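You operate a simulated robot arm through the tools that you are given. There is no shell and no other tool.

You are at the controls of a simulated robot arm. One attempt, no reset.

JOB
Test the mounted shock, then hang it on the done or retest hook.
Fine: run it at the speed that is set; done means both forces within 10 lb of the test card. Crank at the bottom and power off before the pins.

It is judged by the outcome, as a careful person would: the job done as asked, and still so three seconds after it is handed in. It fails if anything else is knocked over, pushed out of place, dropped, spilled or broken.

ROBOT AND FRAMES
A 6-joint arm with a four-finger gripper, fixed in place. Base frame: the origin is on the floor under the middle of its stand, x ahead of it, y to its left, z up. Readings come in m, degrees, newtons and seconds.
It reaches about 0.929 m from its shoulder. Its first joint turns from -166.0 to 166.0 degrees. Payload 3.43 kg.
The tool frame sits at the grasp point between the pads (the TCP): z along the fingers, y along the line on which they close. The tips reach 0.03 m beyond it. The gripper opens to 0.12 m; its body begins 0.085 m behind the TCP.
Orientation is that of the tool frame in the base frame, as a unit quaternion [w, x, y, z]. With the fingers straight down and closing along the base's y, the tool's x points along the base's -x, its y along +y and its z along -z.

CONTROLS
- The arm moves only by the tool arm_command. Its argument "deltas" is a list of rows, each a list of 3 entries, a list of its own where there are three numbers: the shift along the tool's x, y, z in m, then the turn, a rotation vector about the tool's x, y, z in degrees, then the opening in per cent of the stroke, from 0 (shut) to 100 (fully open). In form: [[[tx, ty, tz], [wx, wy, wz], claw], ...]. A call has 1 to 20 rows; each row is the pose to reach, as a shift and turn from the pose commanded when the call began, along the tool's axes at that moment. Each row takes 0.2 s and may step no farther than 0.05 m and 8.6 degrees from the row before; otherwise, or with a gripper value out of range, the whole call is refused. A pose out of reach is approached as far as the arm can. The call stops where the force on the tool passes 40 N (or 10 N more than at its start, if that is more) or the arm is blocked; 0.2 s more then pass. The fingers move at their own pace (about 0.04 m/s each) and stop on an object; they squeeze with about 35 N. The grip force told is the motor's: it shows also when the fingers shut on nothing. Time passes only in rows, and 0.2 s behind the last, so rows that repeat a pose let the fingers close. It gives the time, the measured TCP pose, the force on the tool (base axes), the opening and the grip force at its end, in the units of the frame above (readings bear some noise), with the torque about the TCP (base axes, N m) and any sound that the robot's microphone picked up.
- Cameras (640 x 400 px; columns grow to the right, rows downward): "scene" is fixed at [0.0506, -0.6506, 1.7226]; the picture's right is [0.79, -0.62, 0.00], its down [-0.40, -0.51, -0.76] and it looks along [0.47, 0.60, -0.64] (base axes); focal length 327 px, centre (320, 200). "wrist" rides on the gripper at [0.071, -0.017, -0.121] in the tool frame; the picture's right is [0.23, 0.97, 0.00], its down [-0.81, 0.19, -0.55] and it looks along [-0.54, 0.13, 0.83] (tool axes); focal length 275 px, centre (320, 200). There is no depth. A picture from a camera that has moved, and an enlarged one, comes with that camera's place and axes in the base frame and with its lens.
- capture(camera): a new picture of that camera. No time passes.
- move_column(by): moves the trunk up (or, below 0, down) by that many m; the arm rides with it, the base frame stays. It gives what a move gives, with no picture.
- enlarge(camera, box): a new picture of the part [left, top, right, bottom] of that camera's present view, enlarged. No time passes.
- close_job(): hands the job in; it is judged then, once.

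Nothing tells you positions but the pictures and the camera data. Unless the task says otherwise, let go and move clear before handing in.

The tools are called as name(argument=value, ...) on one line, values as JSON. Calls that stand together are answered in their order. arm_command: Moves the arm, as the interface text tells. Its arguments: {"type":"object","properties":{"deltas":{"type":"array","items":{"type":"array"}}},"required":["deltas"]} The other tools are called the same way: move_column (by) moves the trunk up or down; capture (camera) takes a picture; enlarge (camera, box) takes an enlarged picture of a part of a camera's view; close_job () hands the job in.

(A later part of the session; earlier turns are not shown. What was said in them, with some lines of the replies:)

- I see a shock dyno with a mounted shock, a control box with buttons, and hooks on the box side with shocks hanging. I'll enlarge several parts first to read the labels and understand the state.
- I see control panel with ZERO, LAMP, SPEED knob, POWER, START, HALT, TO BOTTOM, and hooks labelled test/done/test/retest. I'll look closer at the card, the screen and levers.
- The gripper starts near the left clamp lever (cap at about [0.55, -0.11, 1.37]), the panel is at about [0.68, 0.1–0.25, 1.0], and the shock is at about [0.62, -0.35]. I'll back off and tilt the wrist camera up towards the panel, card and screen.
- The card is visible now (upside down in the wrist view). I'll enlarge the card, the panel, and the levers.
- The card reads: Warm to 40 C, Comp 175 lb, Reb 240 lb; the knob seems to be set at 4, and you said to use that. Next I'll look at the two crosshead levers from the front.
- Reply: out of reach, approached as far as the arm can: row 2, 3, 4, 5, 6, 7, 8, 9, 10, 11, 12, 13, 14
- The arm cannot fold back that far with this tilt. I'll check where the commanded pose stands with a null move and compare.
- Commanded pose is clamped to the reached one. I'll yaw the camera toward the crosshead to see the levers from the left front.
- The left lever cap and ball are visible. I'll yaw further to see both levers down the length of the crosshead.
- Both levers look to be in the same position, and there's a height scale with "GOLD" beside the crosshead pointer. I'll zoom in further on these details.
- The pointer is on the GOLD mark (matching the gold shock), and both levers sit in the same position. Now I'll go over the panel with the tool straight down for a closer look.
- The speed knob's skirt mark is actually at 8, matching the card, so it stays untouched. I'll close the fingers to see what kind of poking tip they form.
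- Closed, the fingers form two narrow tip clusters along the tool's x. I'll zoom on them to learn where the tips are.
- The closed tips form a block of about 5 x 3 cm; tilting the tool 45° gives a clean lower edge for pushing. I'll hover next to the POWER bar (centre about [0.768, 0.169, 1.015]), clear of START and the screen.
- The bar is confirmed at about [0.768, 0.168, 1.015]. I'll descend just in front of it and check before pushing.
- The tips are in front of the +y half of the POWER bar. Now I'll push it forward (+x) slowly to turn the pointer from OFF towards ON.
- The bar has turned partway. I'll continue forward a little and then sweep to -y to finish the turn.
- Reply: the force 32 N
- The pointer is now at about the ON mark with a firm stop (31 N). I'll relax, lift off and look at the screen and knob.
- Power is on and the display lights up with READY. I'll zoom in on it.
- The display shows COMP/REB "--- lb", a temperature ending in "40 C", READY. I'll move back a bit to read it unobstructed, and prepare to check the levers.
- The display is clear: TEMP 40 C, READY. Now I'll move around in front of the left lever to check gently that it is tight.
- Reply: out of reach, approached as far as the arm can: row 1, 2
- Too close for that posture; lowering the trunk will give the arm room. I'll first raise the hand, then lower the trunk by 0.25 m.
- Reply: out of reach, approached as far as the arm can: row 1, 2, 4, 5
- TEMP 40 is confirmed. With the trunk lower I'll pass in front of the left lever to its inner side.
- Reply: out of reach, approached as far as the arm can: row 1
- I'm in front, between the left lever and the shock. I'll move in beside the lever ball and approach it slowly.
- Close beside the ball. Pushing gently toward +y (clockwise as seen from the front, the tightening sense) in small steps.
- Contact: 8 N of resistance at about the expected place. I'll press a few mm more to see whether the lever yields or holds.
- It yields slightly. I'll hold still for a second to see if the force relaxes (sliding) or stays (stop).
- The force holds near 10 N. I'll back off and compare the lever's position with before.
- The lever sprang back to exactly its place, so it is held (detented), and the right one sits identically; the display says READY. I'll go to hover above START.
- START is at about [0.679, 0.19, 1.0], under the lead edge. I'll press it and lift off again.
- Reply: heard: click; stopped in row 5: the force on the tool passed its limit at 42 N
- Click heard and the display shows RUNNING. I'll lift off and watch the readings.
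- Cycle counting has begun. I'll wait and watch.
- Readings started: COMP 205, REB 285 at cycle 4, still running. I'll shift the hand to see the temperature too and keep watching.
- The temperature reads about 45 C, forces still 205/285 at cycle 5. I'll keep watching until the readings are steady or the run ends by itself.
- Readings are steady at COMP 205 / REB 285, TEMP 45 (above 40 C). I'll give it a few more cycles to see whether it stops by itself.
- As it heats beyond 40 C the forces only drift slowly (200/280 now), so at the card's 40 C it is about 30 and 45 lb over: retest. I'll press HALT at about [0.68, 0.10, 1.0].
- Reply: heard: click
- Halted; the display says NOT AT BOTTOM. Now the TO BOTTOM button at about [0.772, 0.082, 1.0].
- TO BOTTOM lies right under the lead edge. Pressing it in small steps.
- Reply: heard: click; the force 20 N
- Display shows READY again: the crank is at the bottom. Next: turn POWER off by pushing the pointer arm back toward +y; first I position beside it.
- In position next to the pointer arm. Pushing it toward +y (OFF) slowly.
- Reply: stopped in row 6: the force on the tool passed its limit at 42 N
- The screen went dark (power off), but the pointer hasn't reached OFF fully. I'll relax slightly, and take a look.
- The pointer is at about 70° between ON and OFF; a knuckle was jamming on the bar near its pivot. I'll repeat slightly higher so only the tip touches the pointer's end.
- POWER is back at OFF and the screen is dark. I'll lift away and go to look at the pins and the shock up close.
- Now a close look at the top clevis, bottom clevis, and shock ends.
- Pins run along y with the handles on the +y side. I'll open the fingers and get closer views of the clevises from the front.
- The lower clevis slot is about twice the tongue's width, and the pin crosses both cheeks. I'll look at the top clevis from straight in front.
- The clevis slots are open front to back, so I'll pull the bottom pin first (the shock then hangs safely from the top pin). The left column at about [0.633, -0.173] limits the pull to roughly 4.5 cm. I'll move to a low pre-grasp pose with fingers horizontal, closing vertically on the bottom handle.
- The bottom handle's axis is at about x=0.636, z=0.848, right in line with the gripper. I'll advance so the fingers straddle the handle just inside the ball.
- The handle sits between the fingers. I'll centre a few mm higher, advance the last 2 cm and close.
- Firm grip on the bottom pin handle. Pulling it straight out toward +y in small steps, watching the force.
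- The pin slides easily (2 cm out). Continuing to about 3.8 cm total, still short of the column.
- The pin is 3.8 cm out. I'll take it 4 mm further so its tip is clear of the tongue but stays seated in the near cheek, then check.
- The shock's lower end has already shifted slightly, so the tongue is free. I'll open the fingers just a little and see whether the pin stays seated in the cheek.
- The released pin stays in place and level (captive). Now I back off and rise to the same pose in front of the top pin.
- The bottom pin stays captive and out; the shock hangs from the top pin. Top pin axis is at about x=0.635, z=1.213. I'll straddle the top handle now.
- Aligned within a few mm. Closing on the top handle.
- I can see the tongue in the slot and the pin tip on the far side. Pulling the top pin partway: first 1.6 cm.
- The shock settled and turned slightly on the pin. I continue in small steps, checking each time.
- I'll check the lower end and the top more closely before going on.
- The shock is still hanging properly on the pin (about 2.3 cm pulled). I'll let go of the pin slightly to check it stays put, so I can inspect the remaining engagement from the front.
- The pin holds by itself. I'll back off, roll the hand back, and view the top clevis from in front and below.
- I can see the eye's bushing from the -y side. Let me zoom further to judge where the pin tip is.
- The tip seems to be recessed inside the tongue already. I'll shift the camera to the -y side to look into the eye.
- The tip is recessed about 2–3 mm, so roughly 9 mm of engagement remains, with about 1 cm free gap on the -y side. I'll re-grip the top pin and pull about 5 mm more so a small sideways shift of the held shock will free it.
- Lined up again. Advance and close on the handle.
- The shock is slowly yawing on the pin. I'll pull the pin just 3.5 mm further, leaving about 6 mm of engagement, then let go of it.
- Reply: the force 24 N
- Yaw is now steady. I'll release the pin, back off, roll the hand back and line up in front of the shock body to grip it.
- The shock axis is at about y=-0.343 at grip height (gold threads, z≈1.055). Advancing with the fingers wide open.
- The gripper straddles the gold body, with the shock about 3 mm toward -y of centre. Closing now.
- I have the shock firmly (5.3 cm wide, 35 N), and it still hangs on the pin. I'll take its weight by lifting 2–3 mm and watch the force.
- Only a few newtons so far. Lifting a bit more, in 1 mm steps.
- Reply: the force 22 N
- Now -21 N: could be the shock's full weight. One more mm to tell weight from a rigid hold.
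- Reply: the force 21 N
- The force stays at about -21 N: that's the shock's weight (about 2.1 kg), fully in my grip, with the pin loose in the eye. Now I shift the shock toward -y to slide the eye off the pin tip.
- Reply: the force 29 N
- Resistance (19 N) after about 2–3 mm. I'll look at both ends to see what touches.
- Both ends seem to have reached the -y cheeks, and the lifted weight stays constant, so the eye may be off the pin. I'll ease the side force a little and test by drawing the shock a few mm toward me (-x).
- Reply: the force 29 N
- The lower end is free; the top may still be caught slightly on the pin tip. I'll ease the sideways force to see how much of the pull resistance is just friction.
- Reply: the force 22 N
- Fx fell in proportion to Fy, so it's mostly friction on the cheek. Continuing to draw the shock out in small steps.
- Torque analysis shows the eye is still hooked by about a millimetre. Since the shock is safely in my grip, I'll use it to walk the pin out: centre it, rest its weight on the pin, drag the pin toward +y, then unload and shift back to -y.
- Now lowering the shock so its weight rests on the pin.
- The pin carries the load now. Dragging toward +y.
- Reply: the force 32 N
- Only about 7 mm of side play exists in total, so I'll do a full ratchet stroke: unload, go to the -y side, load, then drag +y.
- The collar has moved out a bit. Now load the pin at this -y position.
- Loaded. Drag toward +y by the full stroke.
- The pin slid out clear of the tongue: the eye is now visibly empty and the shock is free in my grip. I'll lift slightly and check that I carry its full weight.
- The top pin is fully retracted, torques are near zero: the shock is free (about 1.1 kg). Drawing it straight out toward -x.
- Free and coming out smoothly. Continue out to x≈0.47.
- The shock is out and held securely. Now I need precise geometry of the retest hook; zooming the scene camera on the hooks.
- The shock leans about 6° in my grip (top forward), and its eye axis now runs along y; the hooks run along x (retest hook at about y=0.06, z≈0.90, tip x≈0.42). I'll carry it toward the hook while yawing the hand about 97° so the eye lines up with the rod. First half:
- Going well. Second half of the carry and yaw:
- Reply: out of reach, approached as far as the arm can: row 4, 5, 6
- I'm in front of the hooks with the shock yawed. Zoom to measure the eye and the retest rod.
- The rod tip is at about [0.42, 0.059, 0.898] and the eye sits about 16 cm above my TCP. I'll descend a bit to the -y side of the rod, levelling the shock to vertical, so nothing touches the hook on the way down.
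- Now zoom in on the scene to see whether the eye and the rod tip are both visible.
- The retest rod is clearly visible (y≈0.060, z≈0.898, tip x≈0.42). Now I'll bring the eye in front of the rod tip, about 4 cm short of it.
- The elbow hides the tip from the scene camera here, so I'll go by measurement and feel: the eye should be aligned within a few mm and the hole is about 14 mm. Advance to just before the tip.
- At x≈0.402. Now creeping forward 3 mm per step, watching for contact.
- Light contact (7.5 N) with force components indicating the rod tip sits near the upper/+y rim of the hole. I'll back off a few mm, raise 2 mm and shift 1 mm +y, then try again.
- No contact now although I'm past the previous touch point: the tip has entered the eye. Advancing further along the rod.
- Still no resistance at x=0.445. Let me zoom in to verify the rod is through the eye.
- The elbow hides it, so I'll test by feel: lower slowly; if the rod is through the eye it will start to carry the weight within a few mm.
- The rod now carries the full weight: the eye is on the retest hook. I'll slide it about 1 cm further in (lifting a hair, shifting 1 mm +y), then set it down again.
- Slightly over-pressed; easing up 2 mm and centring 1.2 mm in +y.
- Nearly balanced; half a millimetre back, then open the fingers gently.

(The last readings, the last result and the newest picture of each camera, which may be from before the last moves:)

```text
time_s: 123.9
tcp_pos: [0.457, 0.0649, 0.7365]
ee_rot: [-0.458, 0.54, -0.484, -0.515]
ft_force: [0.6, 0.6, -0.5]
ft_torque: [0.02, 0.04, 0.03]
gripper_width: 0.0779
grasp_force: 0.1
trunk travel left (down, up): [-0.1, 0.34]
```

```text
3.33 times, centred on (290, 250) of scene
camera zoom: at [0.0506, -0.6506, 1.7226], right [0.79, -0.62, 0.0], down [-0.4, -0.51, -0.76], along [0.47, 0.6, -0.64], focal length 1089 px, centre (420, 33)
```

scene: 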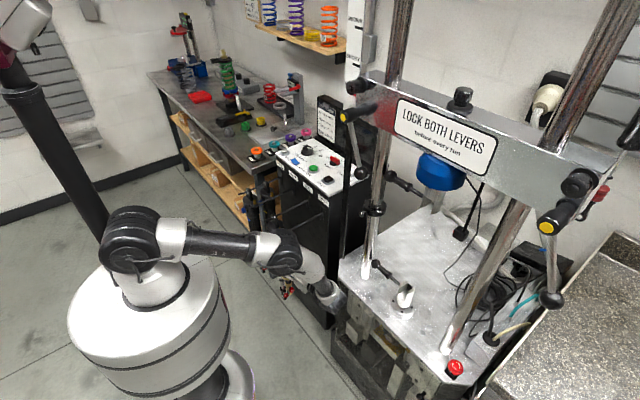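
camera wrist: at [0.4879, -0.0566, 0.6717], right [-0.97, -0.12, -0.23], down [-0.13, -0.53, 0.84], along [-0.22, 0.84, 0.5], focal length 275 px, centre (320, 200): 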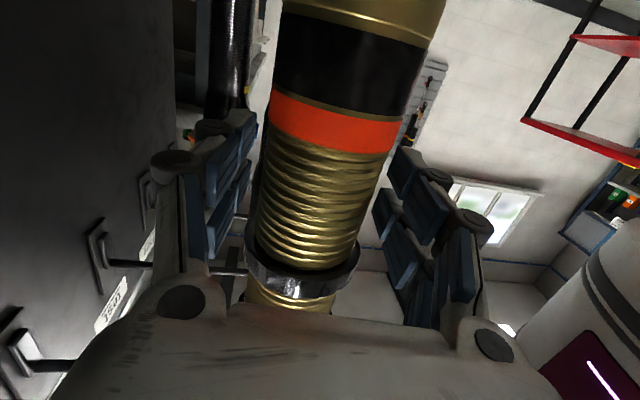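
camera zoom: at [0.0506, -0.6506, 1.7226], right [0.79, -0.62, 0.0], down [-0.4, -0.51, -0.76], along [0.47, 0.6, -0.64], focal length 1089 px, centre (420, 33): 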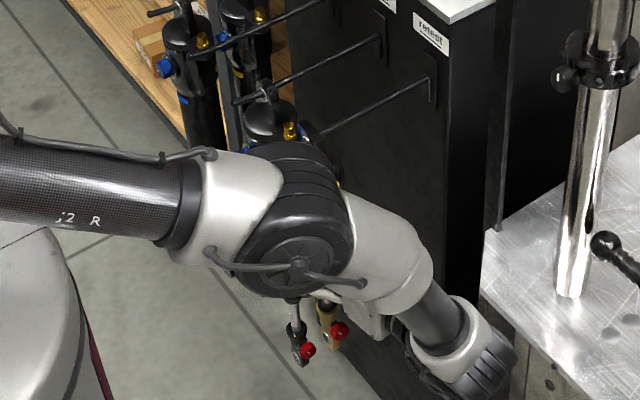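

The shock hangs on its own: forces are zero. I'll open fully, then back straight off toward -y, veering away from the machine table.

arm_command(deltas=[[[0, 0, 0], [0, 0, 0], 80], [[0, 0, 0], [0, 0, 0], 100], [[0, 0, 0], [0, 0, 0], 100], [[0, 0, 0], [0, 0, 0], 100], [[0.0009, 0.004, -0.0172], [0, 0, 0], 100], [[0.0018, 0.0079, -0.0343], [0, 0, 0], 100], [[0.0036, 0.0158, -0.0685], [0, 0, 0], 100], [[0.0054, 0.0416, -0.1008], [0, 0, 0], 100], [[0.0068, 0.0747, -0.1272], [0, 0, 0], 100], [[0.0078, 0.1067, -0.1437], [0, 0, 0], 100]])

capture(camera="wrist")

capture(camera="scene")

```text
time_s: 126.1
tcp_pos: [0.3655, -0.0927, 0.737]
ee_rot: [-0.458, 0.54, -0.484, -0.515]
ft_force: [-0.5, 0.5, 0.2]
ft_torque: [0.02, 0.0, -0.03]
gripper_width: 0.1202
grasp_force: 0.1
trunk travel left (down, up): [-0.1, 0.34]
```

```text
taken
camera wrist: at [0.3972, -0.2136, 0.6725], right [-0.97, -0.12, -0.23], down [-0.13, -0.53, 0.84], along [-0.22, 0.84, 0.5], focal length 275 px, centre (320, 200)
```

wrist: 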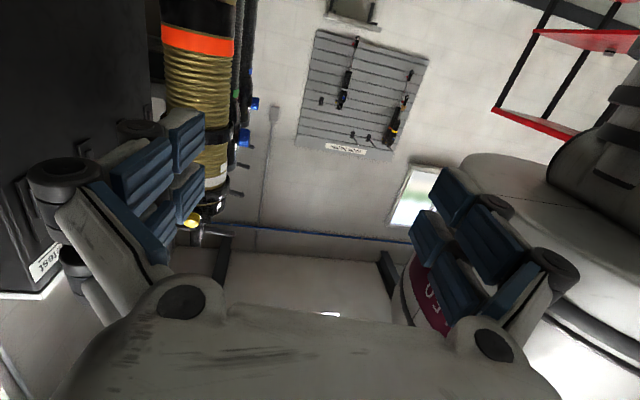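

```text
taken
```

scene: 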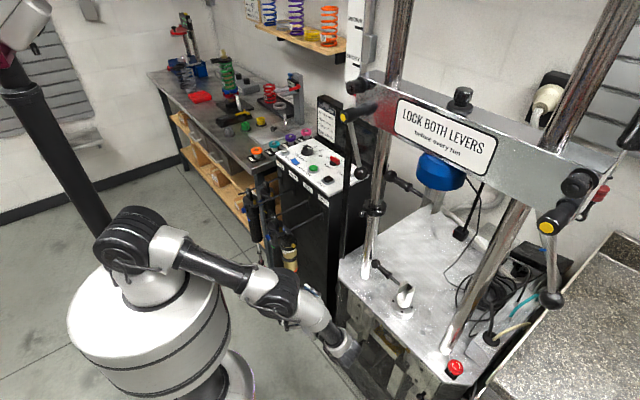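

The shock hangs on its own and my hand is clear. Zooming in to verify it is on the retest hook and that nothing else was disturbed.

enlarge(camera="scene", box=[245, 180, 345, 290])

enlarge(camera="scene", box=[265, 195, 335, 265])

enlarge(camera="scene", box=[265, 110, 385, 200])

enlarge(camera="scene", box=[350, 140, 480, 330])

```text
3.64 times, centred on (295, 235) of scene
camera zoom: at [0.0506, -0.6506, 1.7226], right [0.79, -0.62, 0.0], down [-0.4, -0.51, -0.76], along [0.47, 0.6, -0.64], focal length 1188 px, centre (411, 73)
```

zoom: 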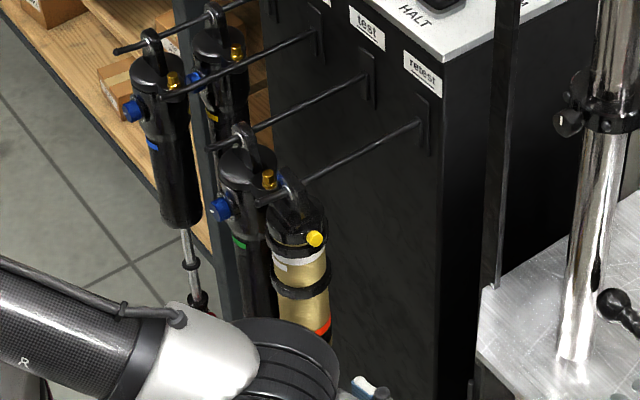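

```text
5.71 times, centred on (300, 230) of scene
camera zoom: at [0.0506, -0.6506, 1.7226], right [0.79, -0.62, 0.0], down [-0.4, -0.51, -0.76], along [0.47, 0.6, -0.64], focal length 1867 px, centre (434, 29)
```

zoom: 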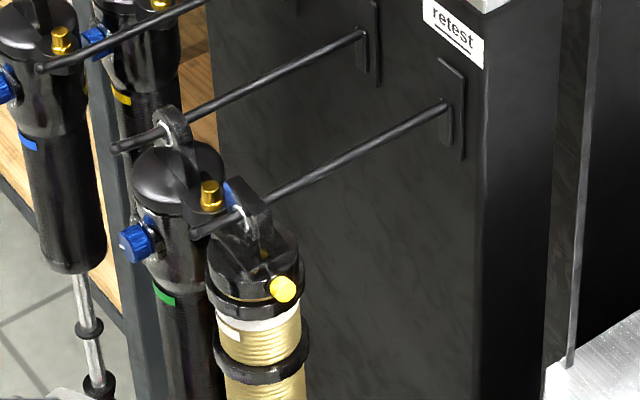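

```text
4.44 times, centred on (325, 155) of scene
camera zoom: at [0.0506, -0.6506, 1.7226], right [0.79, -0.62, 0.0], down [-0.4, -0.51, -0.76], along [0.47, 0.6, -0.64], focal length 1452 px, centre (298, 400)
```

zoom: 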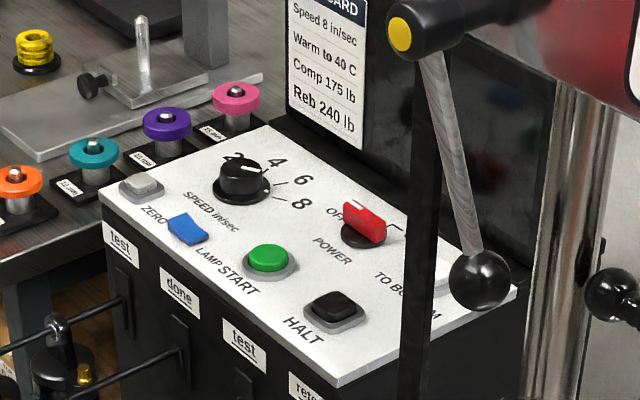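

```text
2.11 times, centred on (415, 235) of scene
camera zoom: at [0.0506, -0.6506, 1.7226], right [0.79, -0.62, 0.0], down [-0.4, -0.51, -0.76], along [0.47, 0.6, -0.64], focal length 688 px, centre (120, 126)
```

zoom: 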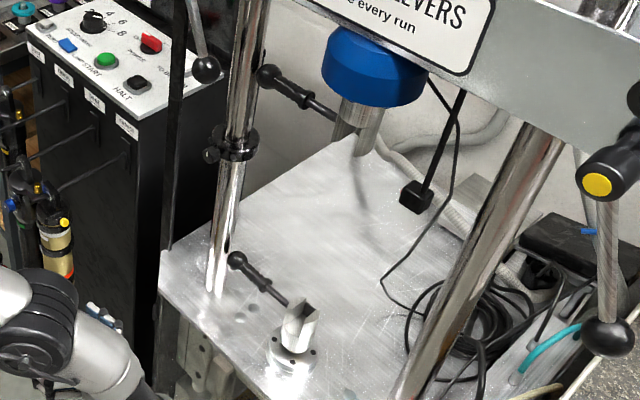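

The rod passes through the eye on the retest hook; panel is off, speed untouched, other shocks undisturbed, pins captive. I'll wait a moment to confirm it hangs still.

arm_command(deltas=[[[0.002, 0.01, -0.02], [0, 0, 0], 100], [[0.002, 0.01, -0.02], [0, 0, 0], 100], [[0.002, 0.01, -0.02], [0, 0, 0], 100], [[0.002, 0.01, -0.02], [0, 0, 0], 100], [[0.002, 0.01, -0.02], [0, 0, 0], 100], [[0.002, 0.01, -0.02], [0, 0, 0], 100], [[0.002, 0.01, -0.02], [0, 0, 0], 100], [[0.002, 0.01, -0.02], [0, 0, 0], 100]])

enlarge(camera="scene", box=[265, 195, 335, 265])

enlarge(camera="scene", box=[350, 140, 480, 330])

```text
time_s: 127.9
tcp_pos: [0.3595, -0.1128, 0.7357]
ee_rot: [-0.459, 0.539, -0.484, -0.515]
ft_force: [0.5, -0.2, 0.0]
ft_torque: [-0.02, 0.01, -0.01]
gripper_width: 0.12
grasp_force: 0.1
trunk travel left (down, up): [-0.1, 0.34]
```

```text
5.71 times, centred on (300, 230) of scene
camera zoom: at [0.0506, -0.6506, 1.7226], right [0.79, -0.62, 0.0], down [-0.4, -0.51, -0.76], along [0.47, 0.6, -0.64], focal length 1867 px, centre (434, 29)
```

zoom: 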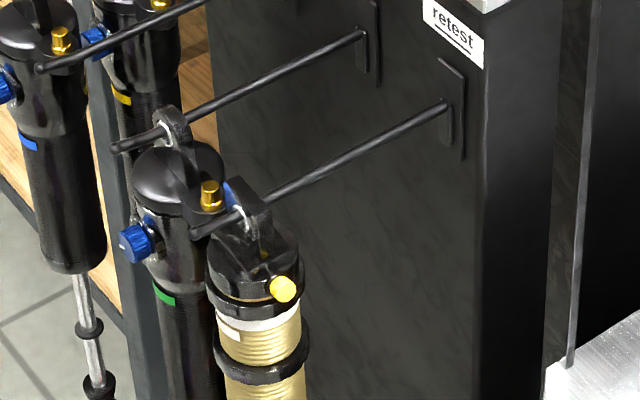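

```text
2.11 times, centred on (415, 235) of scene
camera zoom: at [0.0506, -0.6506, 1.7226], right [0.79, -0.62, 0.0], down [-0.4, -0.51, -0.76], along [0.47, 0.6, -0.64], focal length 688 px, centre (120, 126)
```

zoom: 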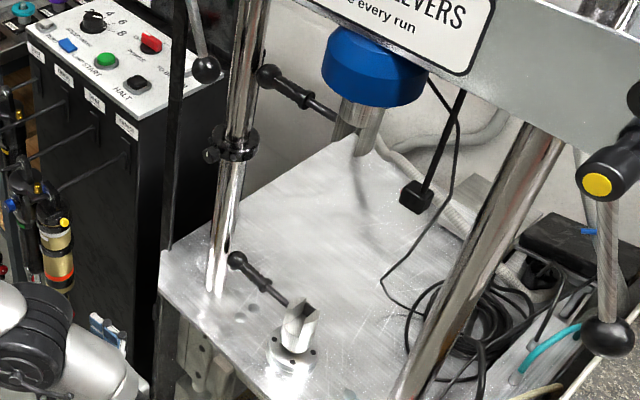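

The gold shock hangs still on the retest hook. It read 205/285 lb against 175/240 on the card, so it is outside the 10 lb limit. The power is off, the crank is at the bottom and my hand is clear, so I'm handing in the job.

close_job()

```text
The job is handed in.
```

I ran the shock at the set speed of 8 in/sec. It is out of tolerance, so it now hangs on the **retest** hook.

| | Measured | Test card | Difference |
|---|---|---|---|
| Compression | 205 lb | 175 lb | +30 lb |
| Rebound | 285 lb | 240 lb | +45 lb |

- **Temperature:** The screen showed 40 C when I powered on. It read 45 C while the forces held steady, so the card's 40 C warm-up was met. They drifted to 200 and 280 lb at 50 C, still outside 10 lb.
- **Order:** I sent the crank to the bottom and switched the power off before pulling the pins.
- **Levers:** Both crosshead levers sat in the same position, and the left one held firm when I nudged it. I did not touch the right one.
- **Pins:** Both pins are still pulled out in their clevises; I did not push them back in.

The other shocks and the speed setting are as they were.
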